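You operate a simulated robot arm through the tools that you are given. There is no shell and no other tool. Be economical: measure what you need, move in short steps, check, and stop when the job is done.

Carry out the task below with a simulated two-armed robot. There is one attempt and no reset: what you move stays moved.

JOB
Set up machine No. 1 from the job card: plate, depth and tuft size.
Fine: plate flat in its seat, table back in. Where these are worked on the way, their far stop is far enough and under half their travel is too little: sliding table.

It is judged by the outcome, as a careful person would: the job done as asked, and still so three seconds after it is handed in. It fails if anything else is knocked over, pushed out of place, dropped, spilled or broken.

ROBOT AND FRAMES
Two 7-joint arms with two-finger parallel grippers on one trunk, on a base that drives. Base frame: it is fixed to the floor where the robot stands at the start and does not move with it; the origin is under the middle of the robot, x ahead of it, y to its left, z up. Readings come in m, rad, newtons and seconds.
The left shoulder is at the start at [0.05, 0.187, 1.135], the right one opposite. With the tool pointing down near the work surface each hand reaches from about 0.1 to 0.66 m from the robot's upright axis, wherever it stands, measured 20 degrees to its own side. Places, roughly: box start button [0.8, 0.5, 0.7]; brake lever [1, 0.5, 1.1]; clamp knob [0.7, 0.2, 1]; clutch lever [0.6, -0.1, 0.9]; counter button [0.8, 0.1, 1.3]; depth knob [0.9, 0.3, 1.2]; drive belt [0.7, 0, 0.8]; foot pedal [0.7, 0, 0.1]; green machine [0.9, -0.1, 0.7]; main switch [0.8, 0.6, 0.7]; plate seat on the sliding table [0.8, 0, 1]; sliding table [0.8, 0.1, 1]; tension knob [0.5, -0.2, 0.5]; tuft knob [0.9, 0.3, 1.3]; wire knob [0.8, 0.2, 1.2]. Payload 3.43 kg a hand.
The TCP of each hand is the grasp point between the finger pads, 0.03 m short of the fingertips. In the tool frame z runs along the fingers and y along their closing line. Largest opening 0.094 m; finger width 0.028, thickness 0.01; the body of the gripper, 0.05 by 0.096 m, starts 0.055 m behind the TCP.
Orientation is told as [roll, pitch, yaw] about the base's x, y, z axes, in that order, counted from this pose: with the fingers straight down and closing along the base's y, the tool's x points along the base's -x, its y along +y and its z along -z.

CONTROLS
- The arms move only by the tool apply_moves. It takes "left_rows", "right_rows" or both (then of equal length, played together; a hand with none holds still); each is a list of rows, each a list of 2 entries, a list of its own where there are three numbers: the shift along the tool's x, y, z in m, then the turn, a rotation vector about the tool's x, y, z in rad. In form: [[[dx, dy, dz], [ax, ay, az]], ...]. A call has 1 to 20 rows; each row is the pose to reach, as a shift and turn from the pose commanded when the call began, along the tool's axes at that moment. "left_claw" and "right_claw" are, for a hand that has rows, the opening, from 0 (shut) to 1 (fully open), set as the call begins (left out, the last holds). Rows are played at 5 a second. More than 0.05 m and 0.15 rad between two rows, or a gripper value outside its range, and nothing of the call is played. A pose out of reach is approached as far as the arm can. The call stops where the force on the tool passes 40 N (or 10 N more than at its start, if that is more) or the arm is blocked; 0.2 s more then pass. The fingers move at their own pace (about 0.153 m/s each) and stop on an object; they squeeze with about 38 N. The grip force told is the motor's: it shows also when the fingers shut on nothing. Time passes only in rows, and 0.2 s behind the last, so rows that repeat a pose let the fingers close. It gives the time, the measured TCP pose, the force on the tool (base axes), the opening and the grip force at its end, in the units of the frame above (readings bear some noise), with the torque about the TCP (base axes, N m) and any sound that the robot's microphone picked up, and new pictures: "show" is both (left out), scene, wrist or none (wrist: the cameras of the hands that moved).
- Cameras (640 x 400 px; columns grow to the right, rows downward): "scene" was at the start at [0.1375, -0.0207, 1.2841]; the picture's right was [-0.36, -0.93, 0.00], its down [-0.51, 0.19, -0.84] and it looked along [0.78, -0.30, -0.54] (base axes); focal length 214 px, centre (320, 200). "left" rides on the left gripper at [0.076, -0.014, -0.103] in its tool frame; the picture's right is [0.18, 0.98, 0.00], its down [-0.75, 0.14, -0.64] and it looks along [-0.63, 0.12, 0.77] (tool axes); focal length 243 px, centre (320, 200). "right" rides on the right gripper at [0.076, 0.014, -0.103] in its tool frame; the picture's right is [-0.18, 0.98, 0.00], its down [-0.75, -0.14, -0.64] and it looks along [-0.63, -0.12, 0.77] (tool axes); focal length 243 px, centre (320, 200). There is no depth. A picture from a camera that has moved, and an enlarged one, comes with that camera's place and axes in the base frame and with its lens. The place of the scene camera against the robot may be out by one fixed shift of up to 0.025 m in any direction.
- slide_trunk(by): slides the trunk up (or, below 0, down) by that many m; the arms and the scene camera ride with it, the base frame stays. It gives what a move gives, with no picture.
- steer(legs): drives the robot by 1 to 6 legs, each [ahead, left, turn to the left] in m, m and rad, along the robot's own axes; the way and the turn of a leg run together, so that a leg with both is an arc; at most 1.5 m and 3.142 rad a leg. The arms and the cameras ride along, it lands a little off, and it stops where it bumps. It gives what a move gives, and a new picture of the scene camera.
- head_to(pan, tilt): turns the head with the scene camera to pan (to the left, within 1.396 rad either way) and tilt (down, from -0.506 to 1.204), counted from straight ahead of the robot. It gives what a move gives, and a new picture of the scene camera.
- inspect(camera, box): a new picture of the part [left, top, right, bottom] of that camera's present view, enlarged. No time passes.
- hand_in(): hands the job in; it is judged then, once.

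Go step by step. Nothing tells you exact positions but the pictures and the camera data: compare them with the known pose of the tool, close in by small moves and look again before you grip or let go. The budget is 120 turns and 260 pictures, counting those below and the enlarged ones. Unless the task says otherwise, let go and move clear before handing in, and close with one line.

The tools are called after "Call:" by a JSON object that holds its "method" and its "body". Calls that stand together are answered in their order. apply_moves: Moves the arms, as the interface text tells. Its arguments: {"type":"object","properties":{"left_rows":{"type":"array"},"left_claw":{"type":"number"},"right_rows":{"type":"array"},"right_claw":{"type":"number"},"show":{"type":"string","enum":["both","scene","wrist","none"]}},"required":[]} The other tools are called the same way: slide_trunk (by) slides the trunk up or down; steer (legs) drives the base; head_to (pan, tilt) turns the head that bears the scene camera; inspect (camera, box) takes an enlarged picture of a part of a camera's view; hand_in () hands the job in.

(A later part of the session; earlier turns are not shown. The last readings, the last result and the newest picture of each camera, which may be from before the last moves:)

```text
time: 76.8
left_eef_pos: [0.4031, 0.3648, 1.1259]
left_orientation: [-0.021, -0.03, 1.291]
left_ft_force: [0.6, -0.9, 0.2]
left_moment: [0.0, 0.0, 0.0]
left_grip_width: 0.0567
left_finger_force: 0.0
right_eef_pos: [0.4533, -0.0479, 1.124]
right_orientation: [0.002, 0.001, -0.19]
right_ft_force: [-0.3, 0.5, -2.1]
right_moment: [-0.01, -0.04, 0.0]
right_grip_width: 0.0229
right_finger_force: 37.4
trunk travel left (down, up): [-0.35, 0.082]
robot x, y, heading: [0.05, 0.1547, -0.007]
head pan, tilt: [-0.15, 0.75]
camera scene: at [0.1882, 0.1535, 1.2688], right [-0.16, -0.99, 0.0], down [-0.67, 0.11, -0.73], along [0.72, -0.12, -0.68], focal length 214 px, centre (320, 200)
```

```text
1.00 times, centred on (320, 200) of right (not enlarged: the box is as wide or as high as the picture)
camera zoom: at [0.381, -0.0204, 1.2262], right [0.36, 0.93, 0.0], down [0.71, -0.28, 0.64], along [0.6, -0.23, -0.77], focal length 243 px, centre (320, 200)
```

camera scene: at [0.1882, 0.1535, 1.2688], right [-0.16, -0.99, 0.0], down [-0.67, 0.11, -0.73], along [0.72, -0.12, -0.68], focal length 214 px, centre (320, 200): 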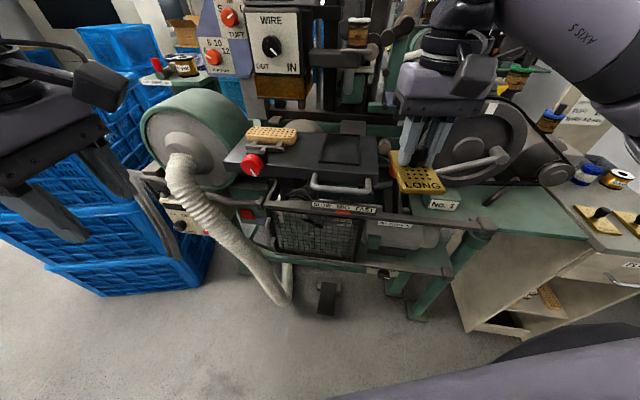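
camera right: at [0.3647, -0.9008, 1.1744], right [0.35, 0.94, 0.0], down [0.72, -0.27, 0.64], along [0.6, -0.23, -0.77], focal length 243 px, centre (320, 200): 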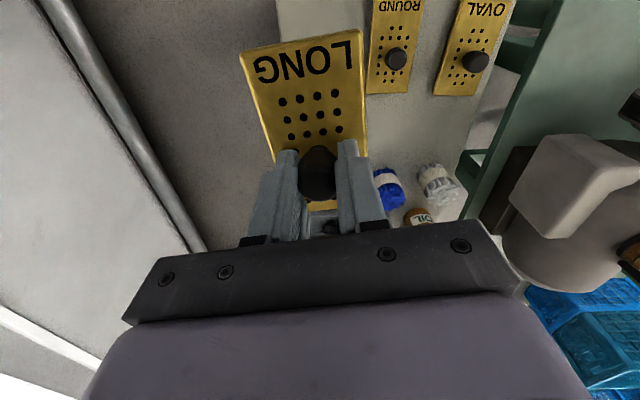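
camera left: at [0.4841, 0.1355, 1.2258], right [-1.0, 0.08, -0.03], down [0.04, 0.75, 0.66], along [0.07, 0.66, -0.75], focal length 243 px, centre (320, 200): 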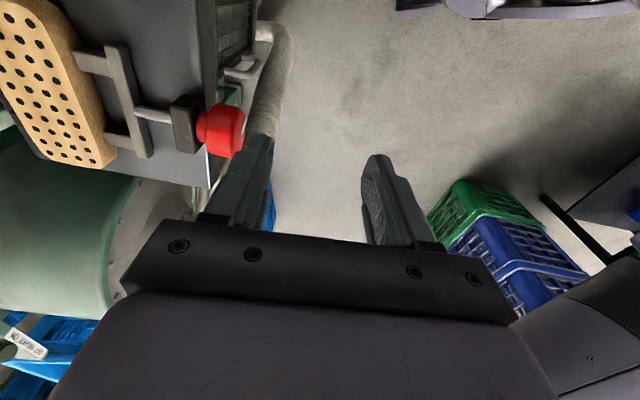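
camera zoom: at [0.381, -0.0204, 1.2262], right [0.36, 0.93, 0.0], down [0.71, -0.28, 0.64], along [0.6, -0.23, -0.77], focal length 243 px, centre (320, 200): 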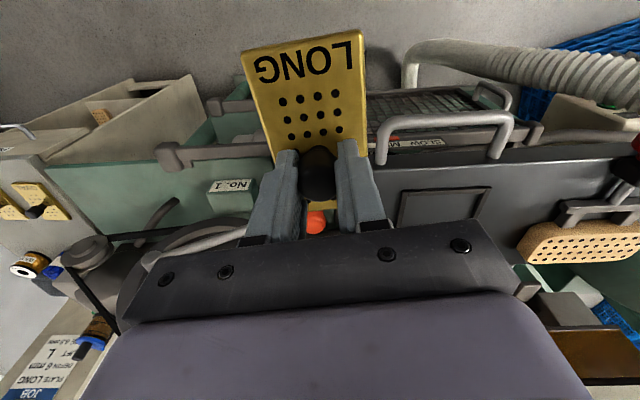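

Seat centre ≈ (0.643, 0.026), z≈1.02, yaw ≈ −17.5°; the plate's centre is about 1 cm nearer than its knob. I drive 7 cm ahead for reach.

Call:
{"method": "steer", "body": {"legs": [[0.07, 0, 0]]}}

```text
time: 77.8
left_eef_pos: [0.4732, 0.3655, 1.126]
left_orientation: [-0.021, -0.028, 1.293]
left_ft_force: [0.3, 0.5, -0.3]
left_moment: [-0.02, -0.02, -0.01]
left_grip_width: 0.0562
left_finger_force: 0.1
right_eef_pos: [0.5207, -0.0488, 1.1228]
right_orientation: [0.0, 0.002, -0.188]
right_ft_force: [-0.6, -0.3, -2.2]
right_moment: [0.01, -0.01, 0.02]
right_grip_width: 0.0228
right_finger_force: 38.7
trunk travel left (down, up): [-0.35, 0.082]
robot x, y, heading: [0.1199, 0.1576, -0.008]
head pan, tilt: [-0.15, 0.75]
camera scene: at [0.2572, 0.1532, 1.2687], right [-0.16, -0.99, 0.0], down [-0.67, 0.11, -0.73], along [0.72, -0.11, -0.68], focal length 214 px, centre (320, 200)
```

scene: 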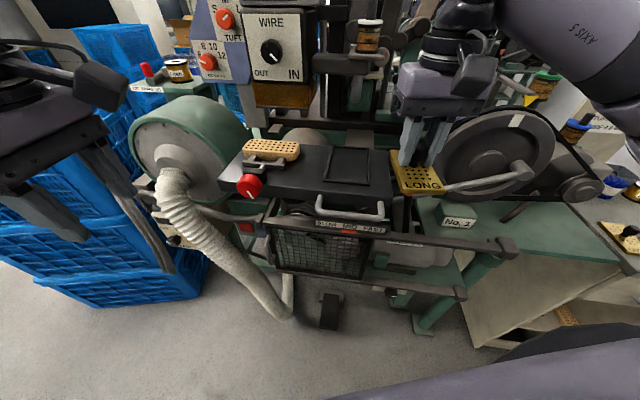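

Now the plate goes over the seat, turned to −17.5°, still about 4 cm above it.

Call:
{"method": "apply_moves", "body": {"right_rows": [[[-0.03, 0.024, 0], [0, 0, 0.03]], [[-0.06, 0.048, 0], [0, 0, 0.06]], [[-0.09, 0.072, 0.01], [0, 0, 0.09]], [[-0.1173, 0.0946, 0.02], [0, 0, 0.117]]], "show": "both"}}

Call:
{"method": "inspect", "body": {"camera": "scene", "box": [240, 110, 440, 230]}}

Call:
{"method": "inspect", "body": {"camera": "right", "box": [200, 20, 440, 240]}}

```text
time: 78.8
left_eef_pos: [0.4712, 0.3657, 1.126]
left_orientation: [-0.021, -0.028, 1.294]
left_ft_force: [-0.5, 0.0, 0.2]
left_moment: [-0.04, 0.01, 0.0]
left_grip_width: 0.0565
left_finger_force: 0.0
right_eef_pos: [0.6538, 0.0244, 1.1029]
right_orientation: [-0.002, 0.001, -0.305]
right_ft_force: [-0.3, 0.1, -2.2]
right_moment: [-0.01, -0.01, 0.0]
right_grip_width: 0.0228
right_finger_force: 38.0
trunk travel left (down, up): [-0.35, 0.082]
robot x, y, heading: [0.1206, 0.155, -0.009]
head pan, tilt: [-0.15, 0.75]
camera scene: at [0.2567, 0.1537, 1.2688], right [-0.16, -0.99, 0.0], down [-0.67, 0.11, -0.73], along [0.72, -0.11, -0.68], focal length 214 px, centre (320, 200)
camera right: at [0.5861, 0.0593, 1.2055], right [0.47, 0.88, 0.0], down [0.68, -0.36, 0.64], along [0.57, -0.3, -0.77], focal length 243 px, centre (320, 200)
```

scene: 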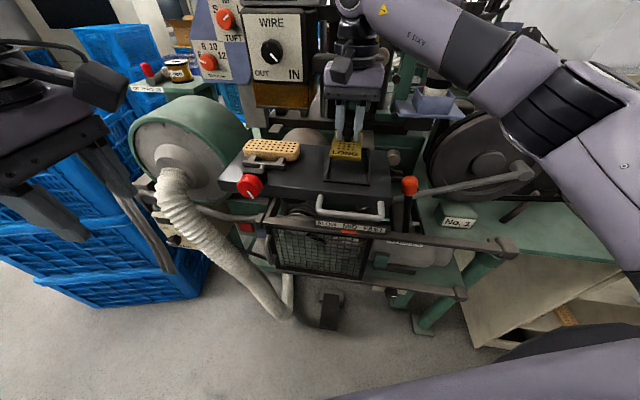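
right: 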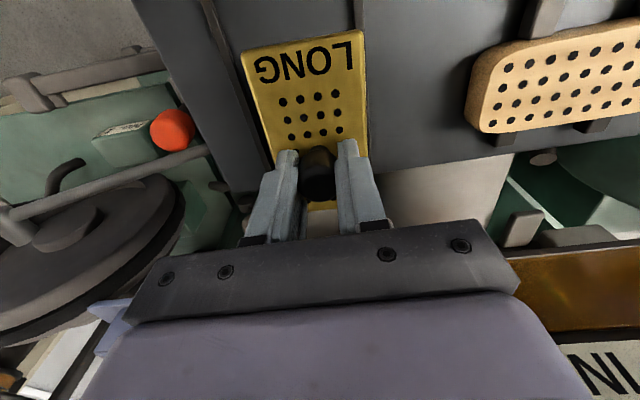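

```text
3.20 times, centred on (340, 170) of scene
camera zoom: at [0.2567, 0.1537, 1.2688], right [-0.16, -0.99, 0.0], down [-0.67, 0.11, -0.73], along [0.72, -0.11, -0.68], focal length 686 px, centre (256, 296)
```

zoom: 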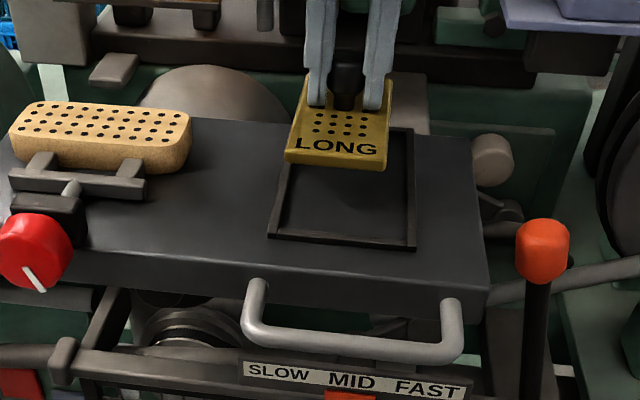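

```text
1.82 times, centred on (320, 130) of right
camera zoom: at [0.5861, 0.0593, 1.2055], right [0.47, 0.88, 0.0], down [0.68, -0.36, 0.64], along [0.57, -0.3, -0.77], focal length 441 px, centre (320, 327)
```

zoom: 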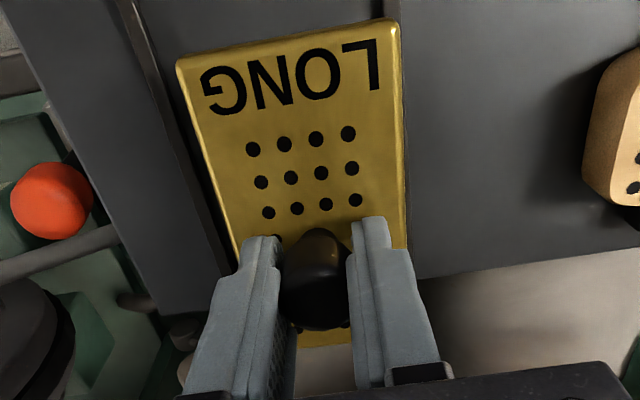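

The plate is over the seat. I descend 3 cm and compare gaps again.

Call:
{"method": "apply_moves", "body": {"right_rows": [[[0, 0, 0.015], [0, 0, 0]], [[0, 0, 0.032], [0, 0, 0]]], "show": "none"}}

Call:
{"method": "inspect", "body": {"camera": "scene", "box": [280, 120, 420, 220]}}

Call:
{"method": "inspect", "body": {"camera": "right", "box": [200, 0, 440, 200]}}

```text
time: 79.4
left_eef_pos: [0.4709, 0.3657, 1.1267]
left_orientation: [-0.021, -0.028, 1.294]
left_ft_force: [0.3, -0.2, -0.1]
left_moment: [-0.01, -0.03, -0.04]
left_grip_width: 0.0564
left_finger_force: 0.0
right_eef_pos: [0.6536, 0.0232, 1.0747]
right_orientation: [0.005, -0.005, -0.305]
right_ft_force: [1.7, -0.3, 14.4]
right_moment: [0.0, 0.02, 0.11]
right_grip_width: 0.023
right_finger_force: 38.1
trunk travel left (down, up): [-0.35, 0.082]
robot x, y, heading: [0.1226, 0.1569, -0.009]
head pan, tilt: [-0.15, 0.75]
```

```text
4.00 times, centred on (350, 170) of scene
camera zoom: at [0.2552, 0.1536, 1.2694], right [-0.16, -0.99, 0.0], down [-0.67, 0.11, -0.73], along [0.72, -0.11, -0.68], focal length 858 px, centre (200, 320)
```

zoom: 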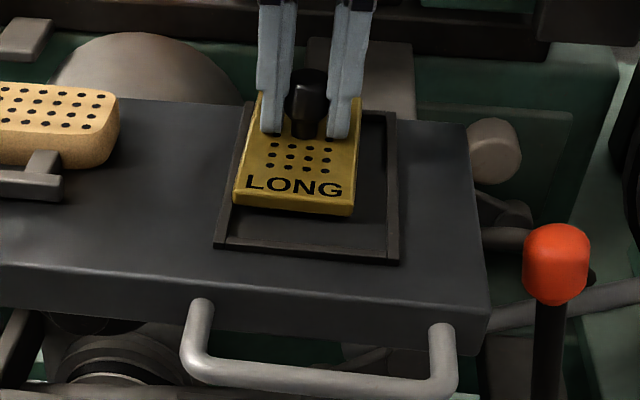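

```text
2.00 times, centred on (320, 100) of right
camera zoom: at [0.584, 0.0593, 1.1771], right [0.47, 0.88, 0.01], down [0.67, -0.36, 0.65], along [0.57, -0.3, -0.76], focal length 485 px, centre (320, 400)
```

zoom: 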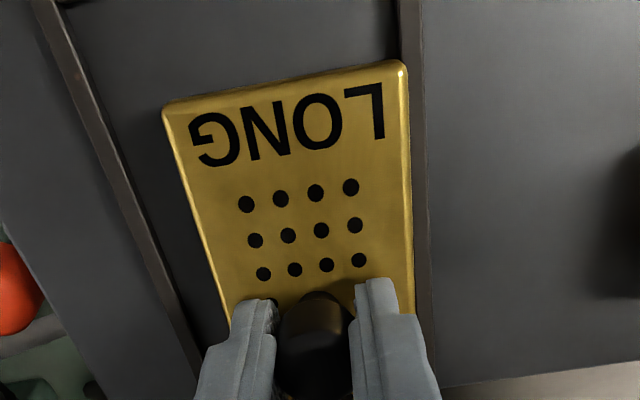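

The plate touched the frame: it sits ~11 mm too far forward and ~8 mm too far left, and ~2° off. I lift 1 cm, correct and look again.

Call:
{"method": "apply_moves", "body": {"right_rows": [[[0, 0, -0.012], [0, 0, 0]], [[0.0115, -0.0085, -0.012], [0, 0, -0.035]], [[0.0115, -0.0085, -0.006], [0, 0, -0.035]]], "show": "none"}}

Call:
{"method": "inspect", "body": {"camera": "scene", "box": [280, 120, 420, 220]}}

Call:
{"method": "inspect", "body": {"camera": "right", "box": [200, 0, 440, 200]}}

```text
time: 80.2
left_eef_pos: [0.4717, 0.365, 1.1251]
left_orientation: [-0.021, -0.028, 1.294]
left_ft_force: [0.4, 0.0, -0.2]
left_moment: [-0.04, 0.0, 0.06]
left_grip_width: 0.0562
left_finger_force: 0.0
right_eef_pos: [0.6397, 0.0169, 1.0764]
right_orientation: [0.0, 0.002, -0.268]
right_ft_force: [0.1, -0.1, -1.9]
right_moment: [-0.05, -0.03, -0.01]
right_grip_width: 0.0227
right_finger_force: 37.9
trunk travel left (down, up): [-0.35, 0.082]
robot x, y, heading: [0.1202, 0.1556, -0.003]
head pan, tilt: [-0.15, 0.75]
```

```text
4.00 times, centred on (350, 170) of scene
camera zoom: at [0.2565, 0.1533, 1.2688], right [-0.16, -0.99, 0.0], down [-0.67, 0.11, -0.73], along [0.72, -0.11, -0.68], focal length 858 px, centre (200, 320)
```

zoom: 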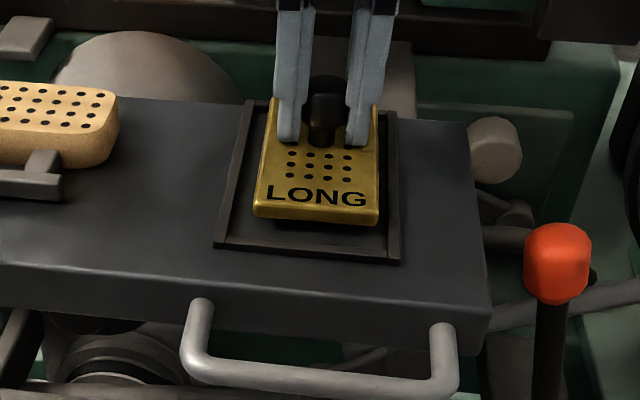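

```text
2.00 times, centred on (320, 100) of right
camera zoom: at [0.5706, 0.0517, 1.1795], right [0.44, 0.9, 0.0], down [0.69, -0.34, 0.64], along [0.58, -0.28, -0.77], focal length 485 px, centre (320, 400)
```

zoom: 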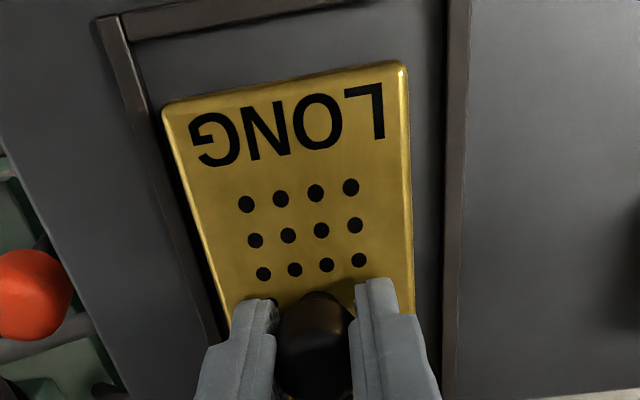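

Now the plate is inside the frame outline on all sides. I nudge 4 mm back / 2 mm left and lower gently.

Call:
{"method": "apply_moves", "body": {"right_rows": [[[0.004, 0.0025, 0.003], [0, 0, 0]], [[0.004, 0.0025, 0.01], [0, 0, 0]], [[0.004, 0.0025, 0.016], [0, 0, 0]]], "show": "none"}}

Call:
{"method": "inspect", "body": {"camera": "scene", "box": [280, 120, 420, 220]}}

Call:
{"method": "inspect", "body": {"camera": "right", "box": [200, 0, 440, 200]}}

```text
time: 81.2
left_eef_pos: [0.4715, 0.365, 1.1256]
left_orientation: [-0.022, -0.028, 1.292]
left_ft_force: [-0.2, -0.1, -0.8]
left_moment: [0.0, 0.0, 0.01]
left_grip_width: 0.0565
left_finger_force: 0.0
right_eef_pos: [0.6376, 0.0208, 1.0705]
right_orientation: [0.01, -0.009, -0.27]
right_ft_force: [-0.3, -1.4, 13.4]
right_moment: [-0.28, 0.74, 0.05]
right_grip_width: 0.0229
right_finger_force: 38.0
trunk travel left (down, up): [-0.35, 0.082]
robot x, y, heading: [0.1189, 0.152, -0.008]
head pan, tilt: [-0.15, 0.75]
stopped in row 3 (right hand): the force on the tool passed its limit at 42 N (the readings are from after the stop); the commanded pose is now the measured one
```

```text
4.00 times, centred on (350, 170) of scene
camera zoom: at [0.2555, 0.1532, 1.2688], right [-0.16, -0.99, 0.0], down [-0.67, 0.11, -0.73], along [0.72, -0.11, -0.68], focal length 858 px, centre (200, 320)
```

zoom: 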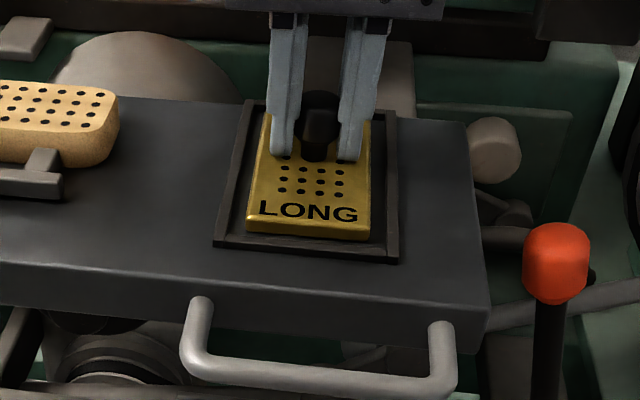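

```text
2.00 times, centred on (320, 100) of right
camera zoom: at [0.5665, 0.0545, 1.1718], right [0.44, 0.9, 0.01], down [0.68, -0.34, 0.65], along [0.59, -0.28, -0.76], focal length 485 px, centre (320, 400)
```

zoom: 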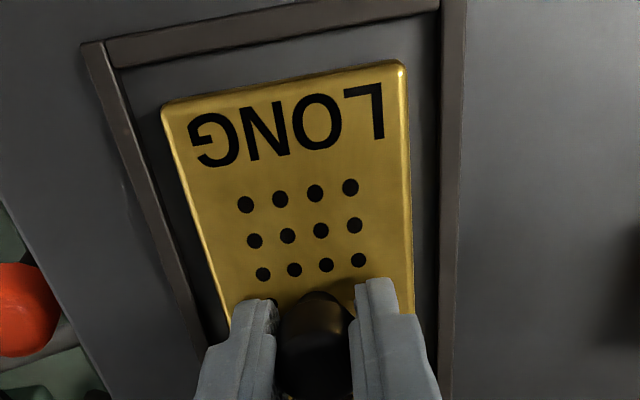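

The plate lies inside the frame with gaps on all visible sides and is touching down. I open the fingers and let it settle, then look.

Call:
{"method": "apply_moves", "body": {"right_rows": [[[0, 0, 0], [0, 0, 0]], [[0, 0, 0], [0, 0, 0]], [[0, 0, 0], [0, 0, 0]]], "right_claw": 0.5, "show": "none"}}

Call:
{"method": "inspect", "body": {"camera": "scene", "box": [280, 120, 420, 220]}}

Call:
{"method": "inspect", "body": {"camera": "right", "box": [200, 0, 440, 200]}}

```text
time: 82.0
left_eef_pos: [0.4693, 0.3654, 1.1269]
left_orientation: [-0.023, -0.027, 1.295]
left_ft_force: [-0.2, -0.6, -0.1]
left_moment: [-0.03, -0.02, 0.03]
left_grip_width: 0.0563
left_finger_force: 0.0
right_eef_pos: [0.6368, 0.0227, 1.0689]
right_orientation: [0.01, -0.013, -0.27]
right_ft_force: [3.2, 5.5, 24.2]
right_moment: [-0.32, 0.31, 0.02]
right_grip_width: 0.0433
right_finger_force: 0.1
trunk travel left (down, up): [-0.35, 0.082]
robot x, y, heading: [0.1201, 0.1563, -0.005]
head pan, tilt: [-0.15, 0.75]
```

```text
4.00 times, centred on (350, 170) of scene
camera zoom: at [0.2549, 0.1545, 1.2693], right [-0.16, -0.99, 0.0], down [-0.67, 0.11, -0.73], along [0.72, -0.12, -0.68], focal length 858 px, centre (200, 320)
```

zoom: 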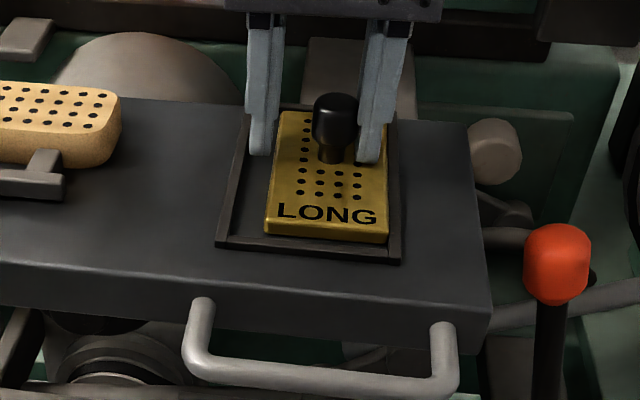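

```text
2.00 times, centred on (320, 100) of right
camera zoom: at [0.5662, 0.0561, 1.1718], right [0.44, 0.9, 0.01], down [0.68, -0.34, 0.65], along [0.59, -0.28, -0.76], focal length 485 px, centre (320, 400)
```

zoom: 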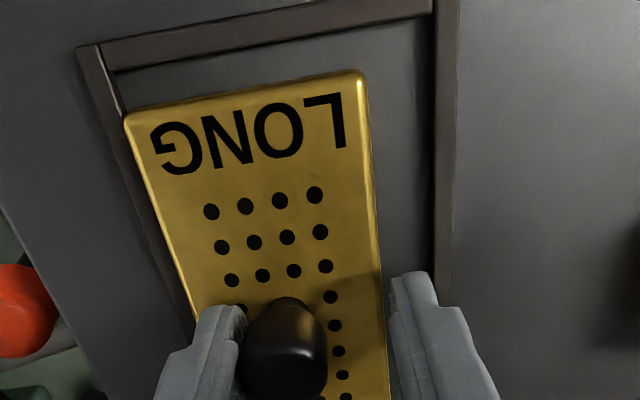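

On release the plate slid toward the right wall of the seat. I lift the hand straight up and inspect whether it lies flat.

Call:
{"method": "apply_moves", "body": {"right_rows": [[[0, 0, -0.02], [0, 0, 0]], [[0, 0, -0.05], [0, 0, 0]], [[0.03, 0, -0.08], [0, 0, 0]], [[0.06, 0, -0.08], [0, 0, 0]]], "show": "wrist"}}

Call:
{"method": "inspect", "body": {"camera": "scene", "box": [290, 130, 410, 210]}}

Call:
{"method": "inspect", "body": {"camera": "right", "box": [200, 40, 440, 220]}}

```text
time: 83.0
left_eef_pos: [0.4712, 0.3651, 1.1263]
left_orientation: [-0.021, -0.029, 1.294]
left_ft_force: [0.1, -0.7, 0.1]
left_moment: [0.03, 0.0, 0.01]
left_grip_width: 0.0566
left_finger_force: 0.0
right_eef_pos: [0.5772, 0.0384, 1.1467]
right_orientation: [0.007, -0.009, -0.272]
right_ft_force: [0.0, -0.1, -0.3]
right_moment: [0.01, 0.0, -0.03]
right_grip_width: 0.0468
right_finger_force: 0.0
trunk travel left (down, up): [-0.35, 0.082]
robot x, y, heading: [0.1207, 0.1583, -0.011]
head pan, tilt: [-0.15, 0.75]
camera right: at [0.5074, 0.0717, 1.2489], right [0.44, 0.9, 0.01], down [0.68, -0.34, 0.65], along [0.58, -0.28, -0.76], focal length 243 px, centre (320, 200)
```

right: 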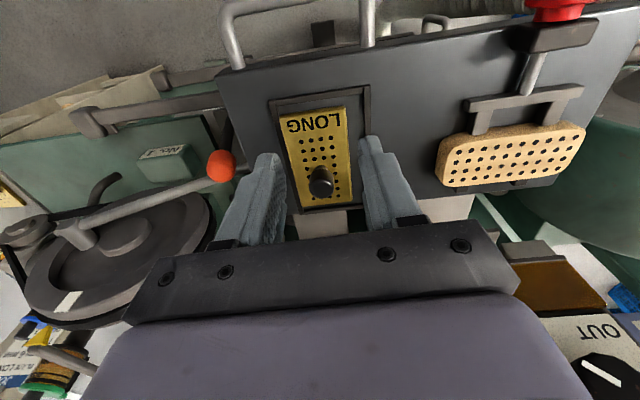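

```text
5.00 times, centred on (350, 170) of scene
camera zoom: at [0.2562, 0.1531, 1.2689], right [-0.16, -0.99, 0.0], down [-0.67, 0.11, -0.73], along [0.72, -0.11, -0.68], focal length 1072 px, centre (170, 350)
```

zoom: 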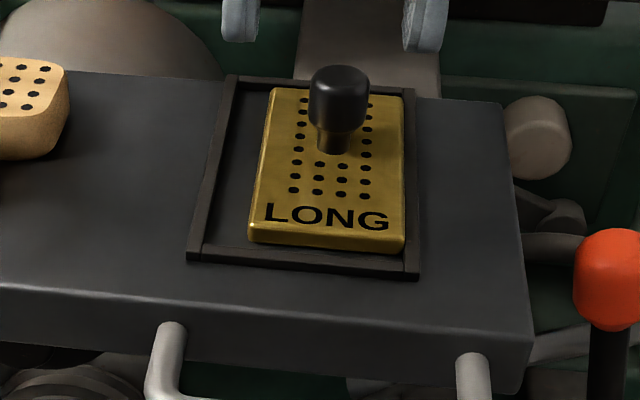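

```text
2.22 times, centred on (320, 130) of right
camera zoom: at [0.5074, 0.0717, 1.2489], right [0.44, 0.9, 0.01], down [0.68, -0.34, 0.65], along [0.58, -0.28, -0.76], focal length 539 px, centre (320, 356)
```

zoom: 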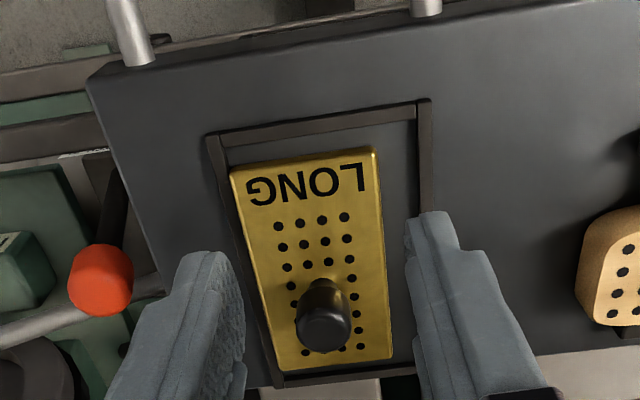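

Call:
{"method": "inspect", "body": {"camera": "scene", "box": [325, 140, 385, 190]}}

Call:
{"method": "inspect", "body": {"camera": "right", "box": [260, 80, 390, 220]}}

```text
8.00 times, centred on (355, 165) of scene
camera zoom: at [0.2562, 0.1531, 1.2689], right [-0.16, -0.99, 0.0], down [-0.67, 0.11, -0.73], along [0.72, -0.11, -0.68], focal length 1716 px, centre (40, 480)
```

zoom: 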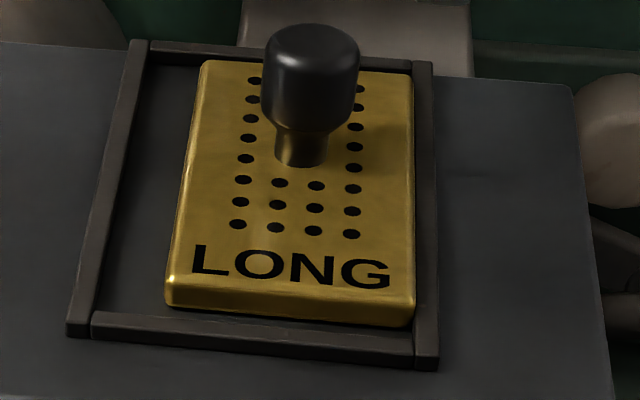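

```text
2.86 times, centred on (325, 150) of right
camera zoom: at [0.5074, 0.0717, 1.2489], right [0.44, 0.9, 0.01], down [0.68, -0.34, 0.65], along [0.58, -0.28, -0.76], focal length 693 px, centre (306, 343)
```

zoom: 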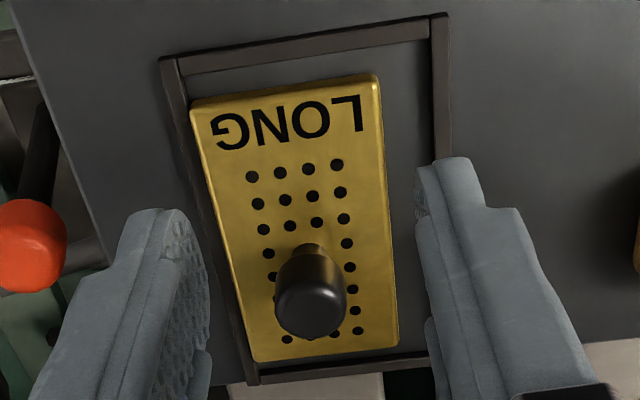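

The plate lies flat inside the frame. Now I clear the right hand and bring the left hand back above the handle.

Call:
{"method": "apply_moves", "body": {"right_rows": [[[0.003, -0.044, -0.005], [0, 0, 0]], [[0.007, -0.088, -0.01], [0, 0, 0]], [[0.01, -0.132, -0.015], [0, 0, 0]], [[0.013, -0.176, -0.02], [0, 0, 0]], [[0.017, -0.22, -0.02], [0, 0, 0]], [[0.02, -0.264, -0.02], [0, 0, 0]], [[0.023, -0.308, -0.02], [0, 0, 0]], [[0.027, -0.35, -0.02], [0, 0, 0]]], "show": "none"}}

Call:
{"method": "apply_moves", "body": {"left_rows": [[[0.036, -0.014, 0], [0, 0, 0]], [[0.072, -0.028, 0], [0, 0, 0]], [[0.108, -0.042, 0], [0, 0, 0]], [[0.145, -0.056, 0], [0, 0, 0]], [[0.182, -0.07, 0], [0, 0, 0]], [[0.218, -0.085, 0], [0, 0, 0]], [[0.255, -0.1, 0], [0, 0, 0]], [[0.291, -0.113, 0], [0, 0, -0.015]]], "left_claw": 0.6, "show": "both"}}

```text
time: 84.8
left_eef_pos: [0.4723, 0.3643, 1.1261]
left_orientation: [-0.025, -0.028, 1.292]
left_ft_force: [0.3, 0.4, -0.2]
left_moment: [0.0, 0.01, 0.01]
left_grip_width: 0.0566
left_finger_force: 0.0
right_eef_pos: [0.4585, -0.2927, 1.1652]
right_orientation: [0.009, -0.009, -0.269]
right_ft_force: [0.7, 0.2, -0.1]
right_moment: [0.0, -0.01, -0.01]
right_grip_width: 0.0467
right_finger_force: 0.1
trunk travel left (down, up): [-0.35, 0.082]
robot x, y, heading: [0.1195, 0.1504, -0.008]
head pan, tilt: [-0.15, 0.75]
```

```text
time: 86.6
left_eef_pos: [0.5028, 0.0521, 1.1205]
left_orientation: [-0.023, -0.028, 1.308]
left_ft_force: [0.6, -0.9, 1.2]
left_moment: [0.02, -0.01, 0.02]
left_grip_width: 0.0563
left_finger_force: 0.1
right_eef_pos: [0.4588, -0.2932, 1.1639]
right_orientation: [0.008, -0.008, -0.27]
right_ft_force: [-0.2, 0.1, -0.1]
right_moment: [0.04, 0.0, -0.02]
right_grip_width: 0.0469
right_finger_force: 0.0
trunk travel left (down, up): [-0.35, 0.082]
robot x, y, heading: [0.1182, 0.1548, 0.002]
head pan, tilt: [-0.15, 0.75]
camera scene: at [0.2561, 0.1524, 1.2689], right [-0.16, -0.99, 0.0], down [-0.67, 0.11, -0.73], along [0.72, -0.11, -0.68], focal length 214 px, centre (320, 200)
camera left: at [0.4931, -0.0293, 1.2205], right [-1.0, 0.08, -0.03], down [0.04, 0.75, 0.66], along [0.07, 0.66, -0.75], focal length 243 px, centre (320, 200)
```

scene: 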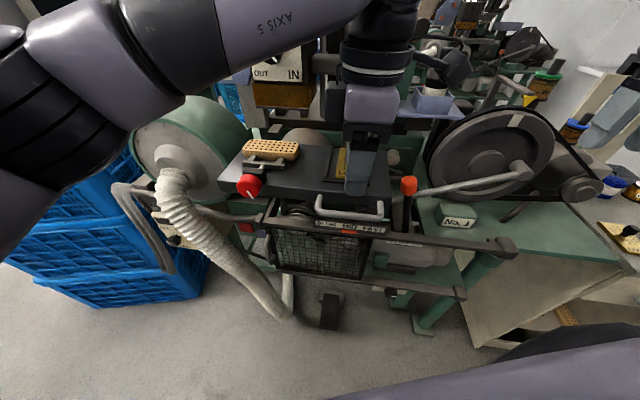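
left: 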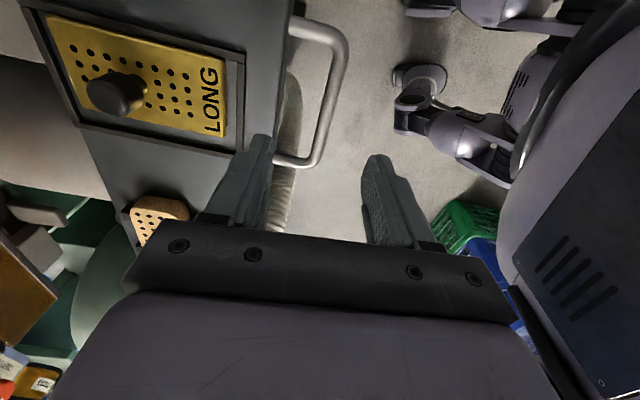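

Good view: plate flat within the frame. The bar is under the fingers at ≈(0.49, 0.05, 0.99); I descend and grip.

Call:
{"method": "apply_moves", "body": {"left_rows": [[[0, 0.006, 0.04], [0, 0, 0]], [[0, 0.006, 0.08], [0, 0, 0]], [[0, 0.006, 0.11], [0, 0, 0]], [[0, 0.006, 0.13], [0, 0, 0]]], "show": "wrist"}}

Call:
{"method": "apply_moves", "body": {"left_rows": [[[0, 0, 0], [0, 0, 0]], [[0, 0, 0], [0, 0, 0]], [[0, 0, 0], [0, 0, 0]]], "left_claw": 0.0, "show": "none"}}

```text
time: 87.4
left_eef_pos: [0.5002, 0.0547, 1.0274]
left_orientation: [-0.04, -0.012, 1.311]
left_ft_force: [-1.0, 0.2, 0.1]
left_moment: [0.0, 0.0, -0.01]
left_grip_width: 0.0552
left_finger_force: 0.1
right_eef_pos: [0.4597, -0.2923, 1.1646]
right_orientation: [0.007, -0.008, -0.27]
right_ft_force: [0.4, -0.9, 0.4]
right_moment: [0.01, 0.0, 0.0]
right_grip_width: 0.0469
right_finger_force: 0.1
trunk travel left (down, up): [-0.35, 0.082]
robot x, y, heading: [0.119, 0.1559, -0.009]
head pan, tilt: [-0.15, 0.75]
stopped in row 3 (left hand): the force on the tool passed its limit at 58 N (the readings are from after the stop); the commanded pose is now the measured one
camera left: at [0.4904, -0.0238, 1.1282], right [-1.0, 0.08, -0.04], down [0.03, 0.76, 0.65], along [0.08, 0.64, -0.76], focal length 243 px, centre (320, 200)
```

left: 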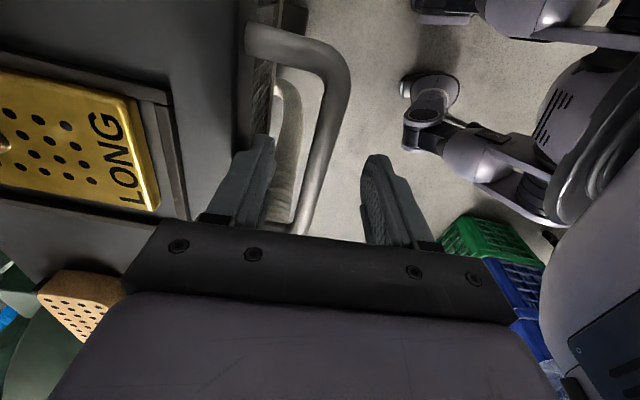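

```text
time: 88.2
left_eef_pos: [0.5003, 0.0562, 1.0252]
left_orientation: [-0.04, -0.016, 1.309]
left_ft_force: [-1.3, 2.5, -4.0]
left_moment: [0.15, -0.02, -1.39]
left_grip_width: 0.0123
left_finger_force: 44.8
right_eef_pos: [0.4596, -0.2906, 1.1642]
right_orientation: [0.007, -0.006, -0.27]
right_ft_force: [0.0, 0.3, 0.7]
right_moment: [0.01, -0.01, 0.02]
right_grip_width: 0.0469
right_finger_force: 0.1
trunk travel left (down, up): [-0.35, 0.082]
robot x, y, heading: [0.1197, 0.1541, -0.009]
head pan, tilt: [-0.15, 0.75]
```

Call:
{"method": "inspect", "body": {"camera": "scene", "box": [280, 120, 440, 240]}}

Call:
{"method": "inspect", "body": {"camera": "left", "box": [160, 20, 400, 240]}}

```text
3.33 times, centred on (360, 180) of scene
camera zoom: at [0.2565, 0.1534, 1.2688], right [-0.16, -0.99, 0.0], down [-0.67, 0.11, -0.73], along [0.72, -0.11, -0.68], focal length 715 px, centre (187, 267)
```

zoom: 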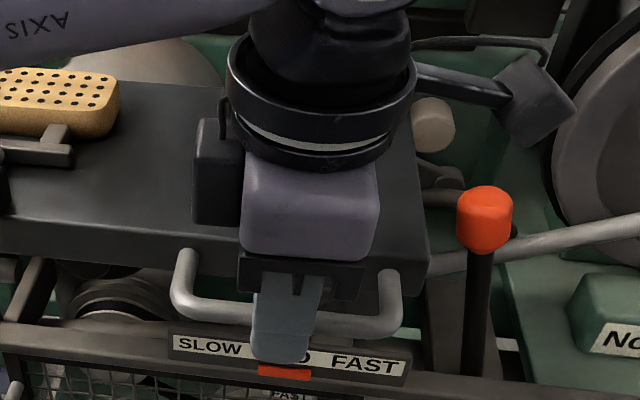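

```text
1.82 times, centred on (280, 130) of left
camera zoom: at [0.4898, -0.0238, 1.1279], right [-1.0, 0.08, -0.04], down [0.03, 0.76, 0.65], along [0.08, 0.64, -0.76], focal length 441 px, centre (393, 327)
```

zoom: 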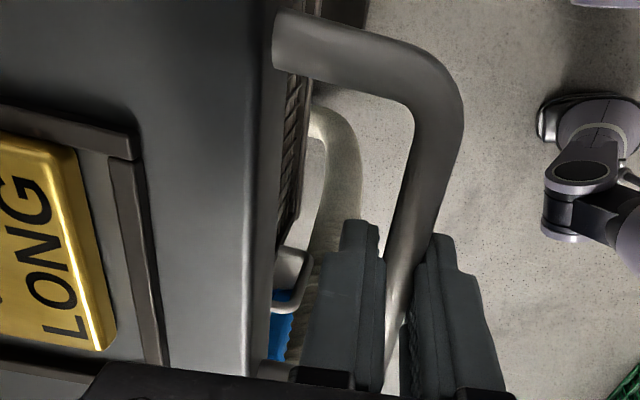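

The bar is between the fingers. I push the table back in along its slide in small steps.

Call:
{"method": "apply_moves", "body": {"left_rows": [[[0.0003, -0.008, 0], [0, 0, 0]], [[0.0008, -0.02, 0], [0, 0, 0]], [[0.0014, -0.034, 0], [0, 0, 0]], [[0.002, -0.05, 0], [0, 0, 0]], [[0.0026, -0.065, 0], [0, 0, 0]], [[0.0032, -0.08, 0], [0, 0, 0]], [[0.0038, -0.095, 0], [0, 0, 0]], [[0.0044, -0.11, 0], [0, 0, 0]], [[0.005, -0.125, 0], [0, 0, 0]], [[0.0056, -0.14, 0], [0, 0, 0]], [[0.006, -0.15, 0], [0, 0, 0]]], "show": "both"}}

```text
time: 89.8
left_eef_pos: [0.5982, 0.0322, 1.0295]
left_orientation: [-0.028, 0.028, 1.324]
left_ft_force: [-5.6, -22.1, -16.1]
left_moment: [-0.17, -0.01, -1.4]
left_grip_width: 0.0132
left_finger_force: 45.2
left hand out of reach, approached as far as the arm can: row 8
right_eef_pos: [0.4582, -0.295, 1.1652]
right_orientation: [0.009, -0.006, -0.276]
right_ft_force: [-0.1, 0.7, -0.8]
right_moment: [-0.07, -0.01, 0.01]
right_grip_width: 0.0473
right_finger_force: 0.2
trunk travel left (down, up): [-0.35, 0.082]
robot x, y, heading: [0.1229, 0.1548, -0.008]
head pan, tilt: [-0.15, 0.75]
stopped in row 8 (left hand): the force on the tool passed its limit at 90 N (the readings are from after the stop); the commanded pose is now the measured one
camera scene: at [0.2568, 0.1505, 1.2691], right [-0.16, -0.99, 0.0], down [-0.67, 0.11, -0.73], along [0.72, -0.12, -0.68], focal length 214 px, centre (320, 200)
camera left: at [0.5912, -0.0436, 1.1347], right [-1.0, 0.06, -0.02], down [0.03, 0.79, 0.62], along [0.05, 0.61, -0.79], focal length 243 px, centre (320, 200)
```

scene: 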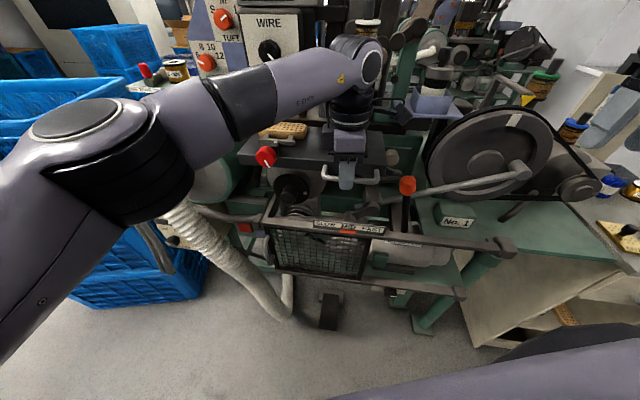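
left: 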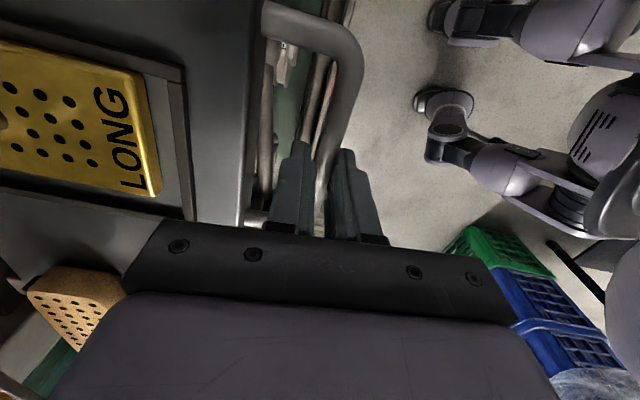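

The arm ran out of reach with ~6 cm to go. I release, lift, and drive to the stance used before (y≈0), then finish the push.

Call:
{"method": "apply_moves", "body": {"left_rows": [[[0, 0, 0], [0, 0, 0]], [[0, 0, 0], [0, 0, 0]], [[0, 0, -0.03], [0, 0, 0]], [[0, 0, -0.07], [0, 0, 0]], [[0, 0.02, -0.1], [0, 0, 0]]], "left_claw": 0.6, "show": "none"}}

```text
time: 91.0
left_eef_pos: [0.5855, 0.0527, 1.1242]
left_orientation: [-0.019, 0.026, 1.359]
left_ft_force: [-0.2, -0.2, -0.2]
left_moment: [-0.01, 0.0, 0.0]
left_grip_width: 0.0567
left_finger_force: 0.0
left hand out of reach, approached as far as the arm can: row 4
right_eef_pos: [0.4572, -0.2938, 1.164]
right_orientation: [0.009, -0.01, -0.272]
right_ft_force: [-0.6, 0.2, 0.5]
right_moment: [-0.01, -0.02, -0.01]
right_grip_width: 0.047
right_finger_force: 0.1
trunk travel left (down, up): [-0.35, 0.082]
robot x, y, heading: [0.1212, 0.1569, -0.01]
head pan, tilt: [-0.15, 0.75]
```

Call:
{"method": "steer", "body": {"legs": [[0, -0.155, 0.01], [0.03, 0, 0]]}}

Call:
{"method": "inspect", "body": {"camera": "left", "box": [0, 0, 640, 400]}}

```text
time: 93.4
left_eef_pos: [0.6185, -0.0982, 1.1305]
left_orientation: [-0.03, 0.031, 1.37]
left_ft_force: [1.1, -0.3, -0.5]
left_moment: [-0.03, 0.0, 0.01]
left_grip_width: 0.0562
left_finger_force: 0.1
right_eef_pos: [0.4944, -0.4454, 1.1648]
right_orientation: [0.008, -0.005, -0.261]
right_ft_force: [-0.2, -0.6, 0.6]
right_moment: [0.0, 0.02, 0.0]
right_grip_width: 0.0472
right_finger_force: 0.1
trunk travel left (down, up): [-0.35, 0.082]
robot x, y, heading: [0.1497, 0.0004, 0.008]
head pan, tilt: [-0.15, 0.75]
camera scene: at [0.2871, -0.0018, 1.2687], right [-0.15, -0.99, 0.0], down [-0.68, 0.1, -0.73], along [0.72, -0.11, -0.68], focal length 214 px, centre (320, 200)
```

scene: 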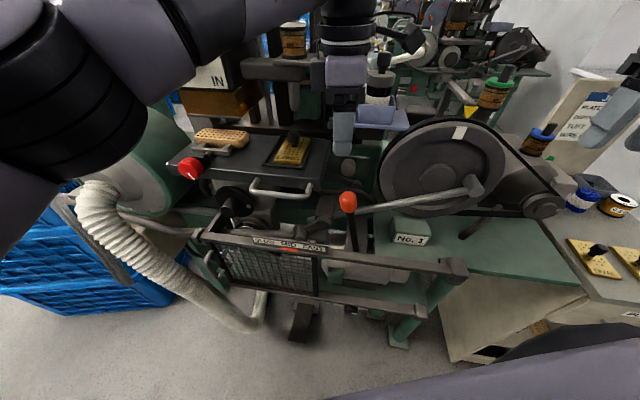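

```text
1.00 times, centred on (320, 200) of left (not enlarged: the box is as wide or as high as the picture)
camera zoom: at [0.614, -0.1731, 1.2361], right [-1.0, 0.01, -0.02], down [0.0, 0.79, 0.61], along [0.03, 0.61, -0.79], focal length 243 px, centre (320, 200)
```

zoom: 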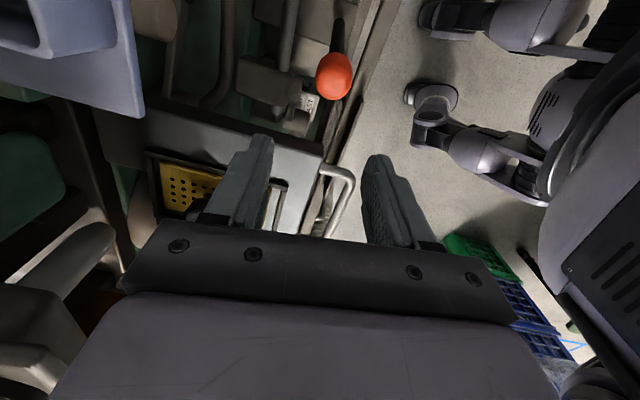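

Call:
{"method": "apply_moves", "body": {"left_rows": [[[-0.04, 0.015, 0], [0, 0, 0.02]], [[-0.08, 0.03, 0], [0, 0, 0.04]], [[-0.121, 0.0466, 0], [0, 0, 0.06]]], "show": "both"}}

```text
time: 94.2
left_eef_pos: [0.595, 0.0328, 1.1275]
left_orientation: [-0.034, 0.03, 1.31]
left_ft_force: [0.1, 0.0, 0.6]
left_moment: [-0.04, 0.04, -0.01]
left_grip_width: 0.0566
left_finger_force: 0.1
right_eef_pos: [0.4928, -0.4439, 1.1663]
right_orientation: [0.007, -0.009, -0.259]
right_ft_force: [0.2, 0.2, 0.6]
right_moment: [-0.02, 0.01, 0.0]
right_grip_width: 0.047
right_finger_force: 0.1
trunk travel left (down, up): [-0.35, 0.082]
robot x, y, heading: [0.1474, -0.0, 0.005]
head pan, tilt: [-0.15, 0.75]
camera scene: at [0.2861, -0.0006, 1.2689], right [-0.15, -0.99, 0.0], down [-0.67, 0.1, -0.73], along [0.72, -0.11, -0.68], focal length 214 px, centre (320, 200)
camera left: at [0.5858, -0.0416, 1.2316], right [-1.0, 0.07, -0.03], down [0.04, 0.79, 0.61], along [0.07, 0.61, -0.79], focal length 243 px, centre (320, 200)
```

scene: 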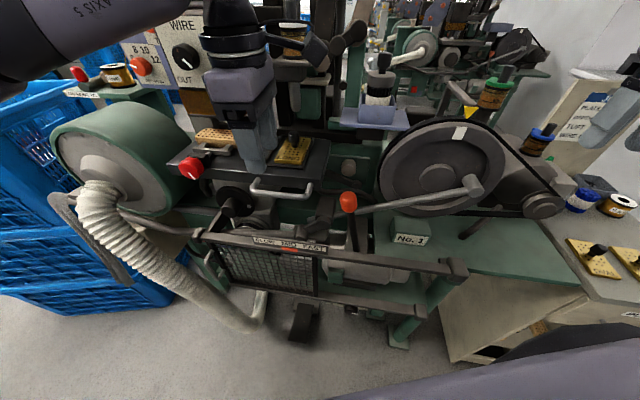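
left: 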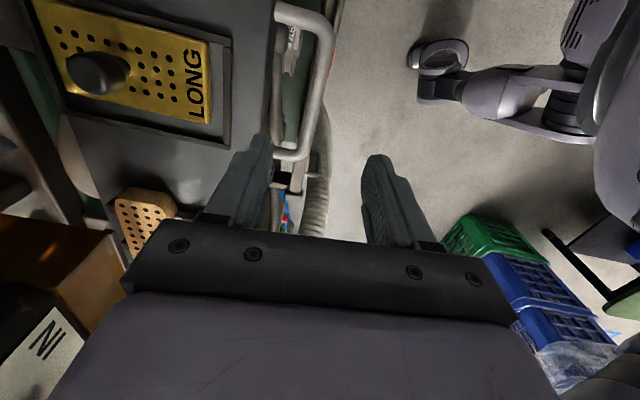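

Call:
{"method": "apply_moves", "body": {"left_rows": [[[0.0035, -0.006, 0.04], [0, 0, 0]], [[0.0035, -0.006, 0.08], [0, 0, 0]], [[0.0035, -0.006, 0.11], [0, 0, 0]], [[0.0035, -0.006, 0.132], [0, 0, 0]]], "show": "wrist"}}

Call:
{"method": "apply_moves", "body": {"left_rows": [[[0, 0, 0], [0, 0, 0]], [[0, 0, 0], [0, 0, 0]], [[0, 0, 0], [0, 0, 0]]], "left_claw": 0.0, "show": "wrist"}}

```text
time: 95.1
left_eef_pos: [0.6056, 0.0219, 1.0277]
left_orientation: [-0.061, 0.035, 1.309]
left_ft_force: [-1.9, 0.0, 10.6]
left_moment: [0.03, -0.46, 0.03]
left_grip_width: 0.056
left_finger_force: 0.1
right_eef_pos: [0.4928, -0.445, 1.165]
right_orientation: [0.005, -0.009, -0.26]
right_ft_force: [-0.1, -0.7, -0.3]
right_moment: [0.02, 0.02, 0.0]
right_grip_width: 0.0469
right_finger_force: 0.1
trunk travel left (down, up): [-0.35, 0.082]
robot x, y, heading: [0.1502, 0.0002, 0.002]
head pan, tilt: [-0.15, 0.75]
stopped in row 4 (left hand): the force on the tool passed its limit at 53 N (the readings are from after the stop); the commanded pose is now the measured one
camera left: at [0.5945, -0.053, 1.134], right [-1.0, 0.07, -0.05], down [0.03, 0.8, 0.6], along [0.09, 0.6, -0.79], focal length 243 px, centre (320, 200)
```

left: 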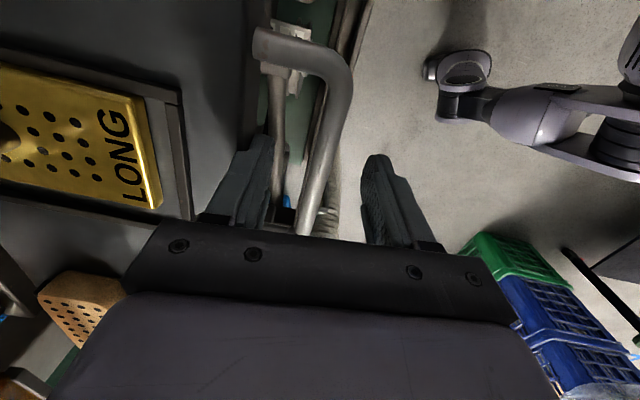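

```text
time: 95.9
left_eef_pos: [0.6058, 0.021, 1.0245]
left_orientation: [-0.053, 0.033, 1.308]
left_ft_force: [-0.2, 0.7, -7.8]
left_moment: [0.03, 0.0, -1.35]
left_grip_width: 0.0123
left_finger_force: 45.5
right_eef_pos: [0.4921, -0.4454, 1.1645]
right_orientation: [0.006, -0.007, -0.258]
right_ft_force: [0.7, -0.4, 1.3]
right_moment: [0.03, -0.03, 0.0]
right_grip_width: 0.0469
right_finger_force: 0.0
trunk travel left (down, up): [-0.35, 0.082]
robot x, y, heading: [0.1498, 0.0005, 0.005]
head pan, tilt: [-0.15, 0.75]
camera left: at [0.595, -0.0529, 1.1304], right [-1.0, 0.08, -0.05], down [0.03, 0.79, 0.61], along [0.08, 0.6, -0.79], focal length 243 px, centre (320, 200)
```

left: 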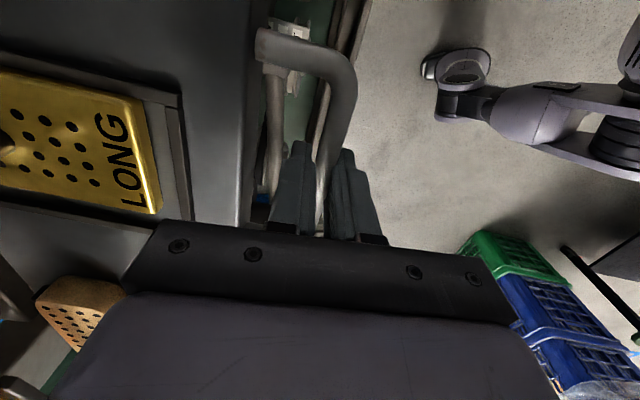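

Gripped again on the bar. I push the remaining ~6 cm to the inner stop.

Call:
{"method": "apply_moves", "body": {"left_rows": [[[0.0003, -0.006, 0], [0, 0, 0]], [[0.0007, -0.016, 0], [0, 0, 0]], [[0.0011, -0.027, 0], [0, 0, 0]], [[0.0015, -0.038, 0], [0, 0, 0]], [[0.0019, -0.048, 0], [0, 0, 0]], [[0.0023, -0.058, 0], [0, 0, 0]], [[0.0027, -0.068, 0], [0, 0, 0]]], "show": "both"}}

```text
time: 97.4
left_eef_pos: [0.6603, 0.003, 1.025]
left_orientation: [-0.033, 0.032, 1.301]
left_ft_force: [1.2, 3.2, -6.2]
left_moment: [-0.5, 0.16, -1.37]
left_grip_width: 0.0122
left_finger_force: 45.0
right_eef_pos: [0.494, -0.445, 1.1654]
right_orientation: [0.008, -0.009, -0.259]
right_ft_force: [1.1, 0.4, 0.1]
right_moment: [0.05, 0.01, 0.02]
right_grip_width: 0.0472
right_finger_force: 0.1
trunk travel left (down, up): [-0.35, 0.082]
robot x, y, heading: [0.1543, -0.0009, 0.005]
head pan, tilt: [-0.15, 0.75]
stopped in row 7 (left hand): the force on the tool passed its limit at 44 N (the readings are from after the stop); the commanded pose is now the measured one
camera scene: at [0.2869, -0.001, 1.2693], right [-0.15, -0.99, 0.0], down [-0.68, 0.1, -0.73], along [0.72, -0.11, -0.68], focal length 214 px, centre (320, 200)
camera left: at [0.6512, -0.0712, 1.1303], right [-1.0, 0.08, -0.03], down [0.05, 0.79, 0.61], along [0.07, 0.61, -0.79], focal length 243 px, centre (320, 200)
```

scene: 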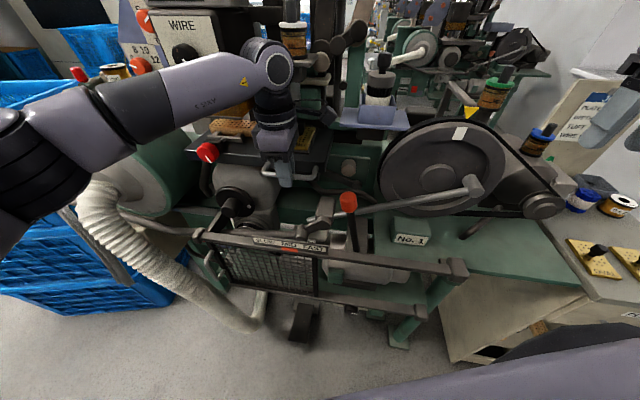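
left: 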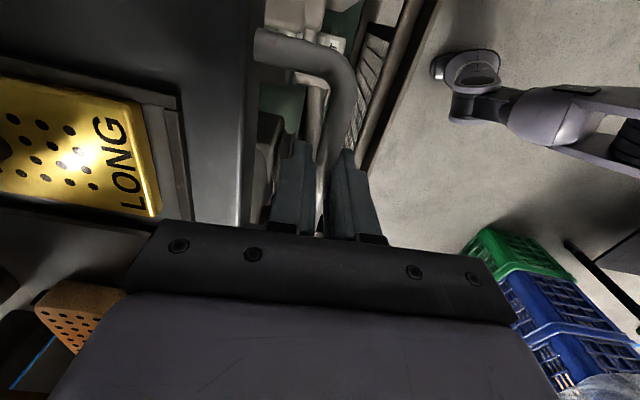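

The table seems fully in (grip at x=0.660 vs. 0.655 originally). One more gentle push confirms the stop, then I release and lift.

Call:
{"method": "apply_moves", "body": {"left_rows": [[[0.0003, -0.006, 0], [0, 0, 0]], [[0.0005, -0.012, 0], [0, 0, 0]], [[0.0007, -0.018, 0], [0, 0, 0]]], "show": "none"}}

Call:
{"method": "apply_moves", "body": {"left_rows": [[[0, 0.003, 0], [0, 0, 0]], [[0, 0.003, 0], [0, 0, 0]], [[0, 0.003, 0], [0, 0, 0]]], "left_claw": 0.6, "show": "none"}}

Call:
{"method": "apply_moves", "body": {"left_rows": [[[0, 0, -0.03], [0, 0, 0]], [[0, 0, -0.07], [0, 0, 0]], [[0, 0.02, -0.1], [0, 0, 0]], [[0, 0.06, -0.11], [0, 0, 0]], [[0, 0.1, -0.11], [0, 0, 0]], [[0, 0.14, -0.11], [0, 0, 0]], [[-0.04, 0.18, -0.11], [0, 0, 0]], [[-0.08, 0.2, -0.11], [0, 0, 0]], [[-0.12, 0.2, -0.11], [0, 0, 0]], [[-0.16, 0.2, -0.11], [0, 0, 0]]], "show": "both"}}

```text
time: 98.0
left_eef_pos: [0.6619, 0.0033, 1.0254]
left_orientation: [-0.014, 0.028, 1.295]
left_ft_force: [-10.6, 10.4, 5.6]
left_moment: [-0.24, 0.44, -1.33]
left_grip_width: 0.012
left_finger_force: 45.4
right_eef_pos: [0.4915, -0.4435, 1.1661]
right_orientation: [0.008, -0.011, -0.259]
right_ft_force: [-0.3, -0.1, -0.4]
right_moment: [0.05, -0.01, -0.02]
right_grip_width: 0.0469
right_finger_force: 0.1
trunk travel left (down, up): [-0.35, 0.082]
robot x, y, heading: [0.1476, 0.001, 0.007]
head pan, tilt: [-0.15, 0.75]
stopped in row 2 (left hand): the force on the tool passed its limit at 46 N (the readings are from after the stop); the commanded pose is now the measured one
```

```text
time: 98.8
left_eef_pos: [0.6604, 0.0015, 1.0225]
left_orientation: [-0.017, 0.026, 1.299]
left_ft_force: [-11.0, 2.8, -4.2]
left_moment: [0.07, 0.12, -0.17]
left_grip_width: 0.05
left_finger_force: 0.0
right_eef_pos: [0.4914, -0.4434, 1.166]
right_orientation: [0.008, -0.009, -0.259]
right_ft_force: [-0.3, 0.3, 0.1]
right_moment: [0.0, 0.01, -0.03]
right_grip_width: 0.0469
right_finger_force: 0.1
trunk travel left (down, up): [-0.35, 0.082]
robot x, y, heading: [0.1485, 0.0009, 0.005]
head pan, tilt: [-0.15, 0.75]
```

```text
refused: row 7 steps farther than a row can; nothing moved
```

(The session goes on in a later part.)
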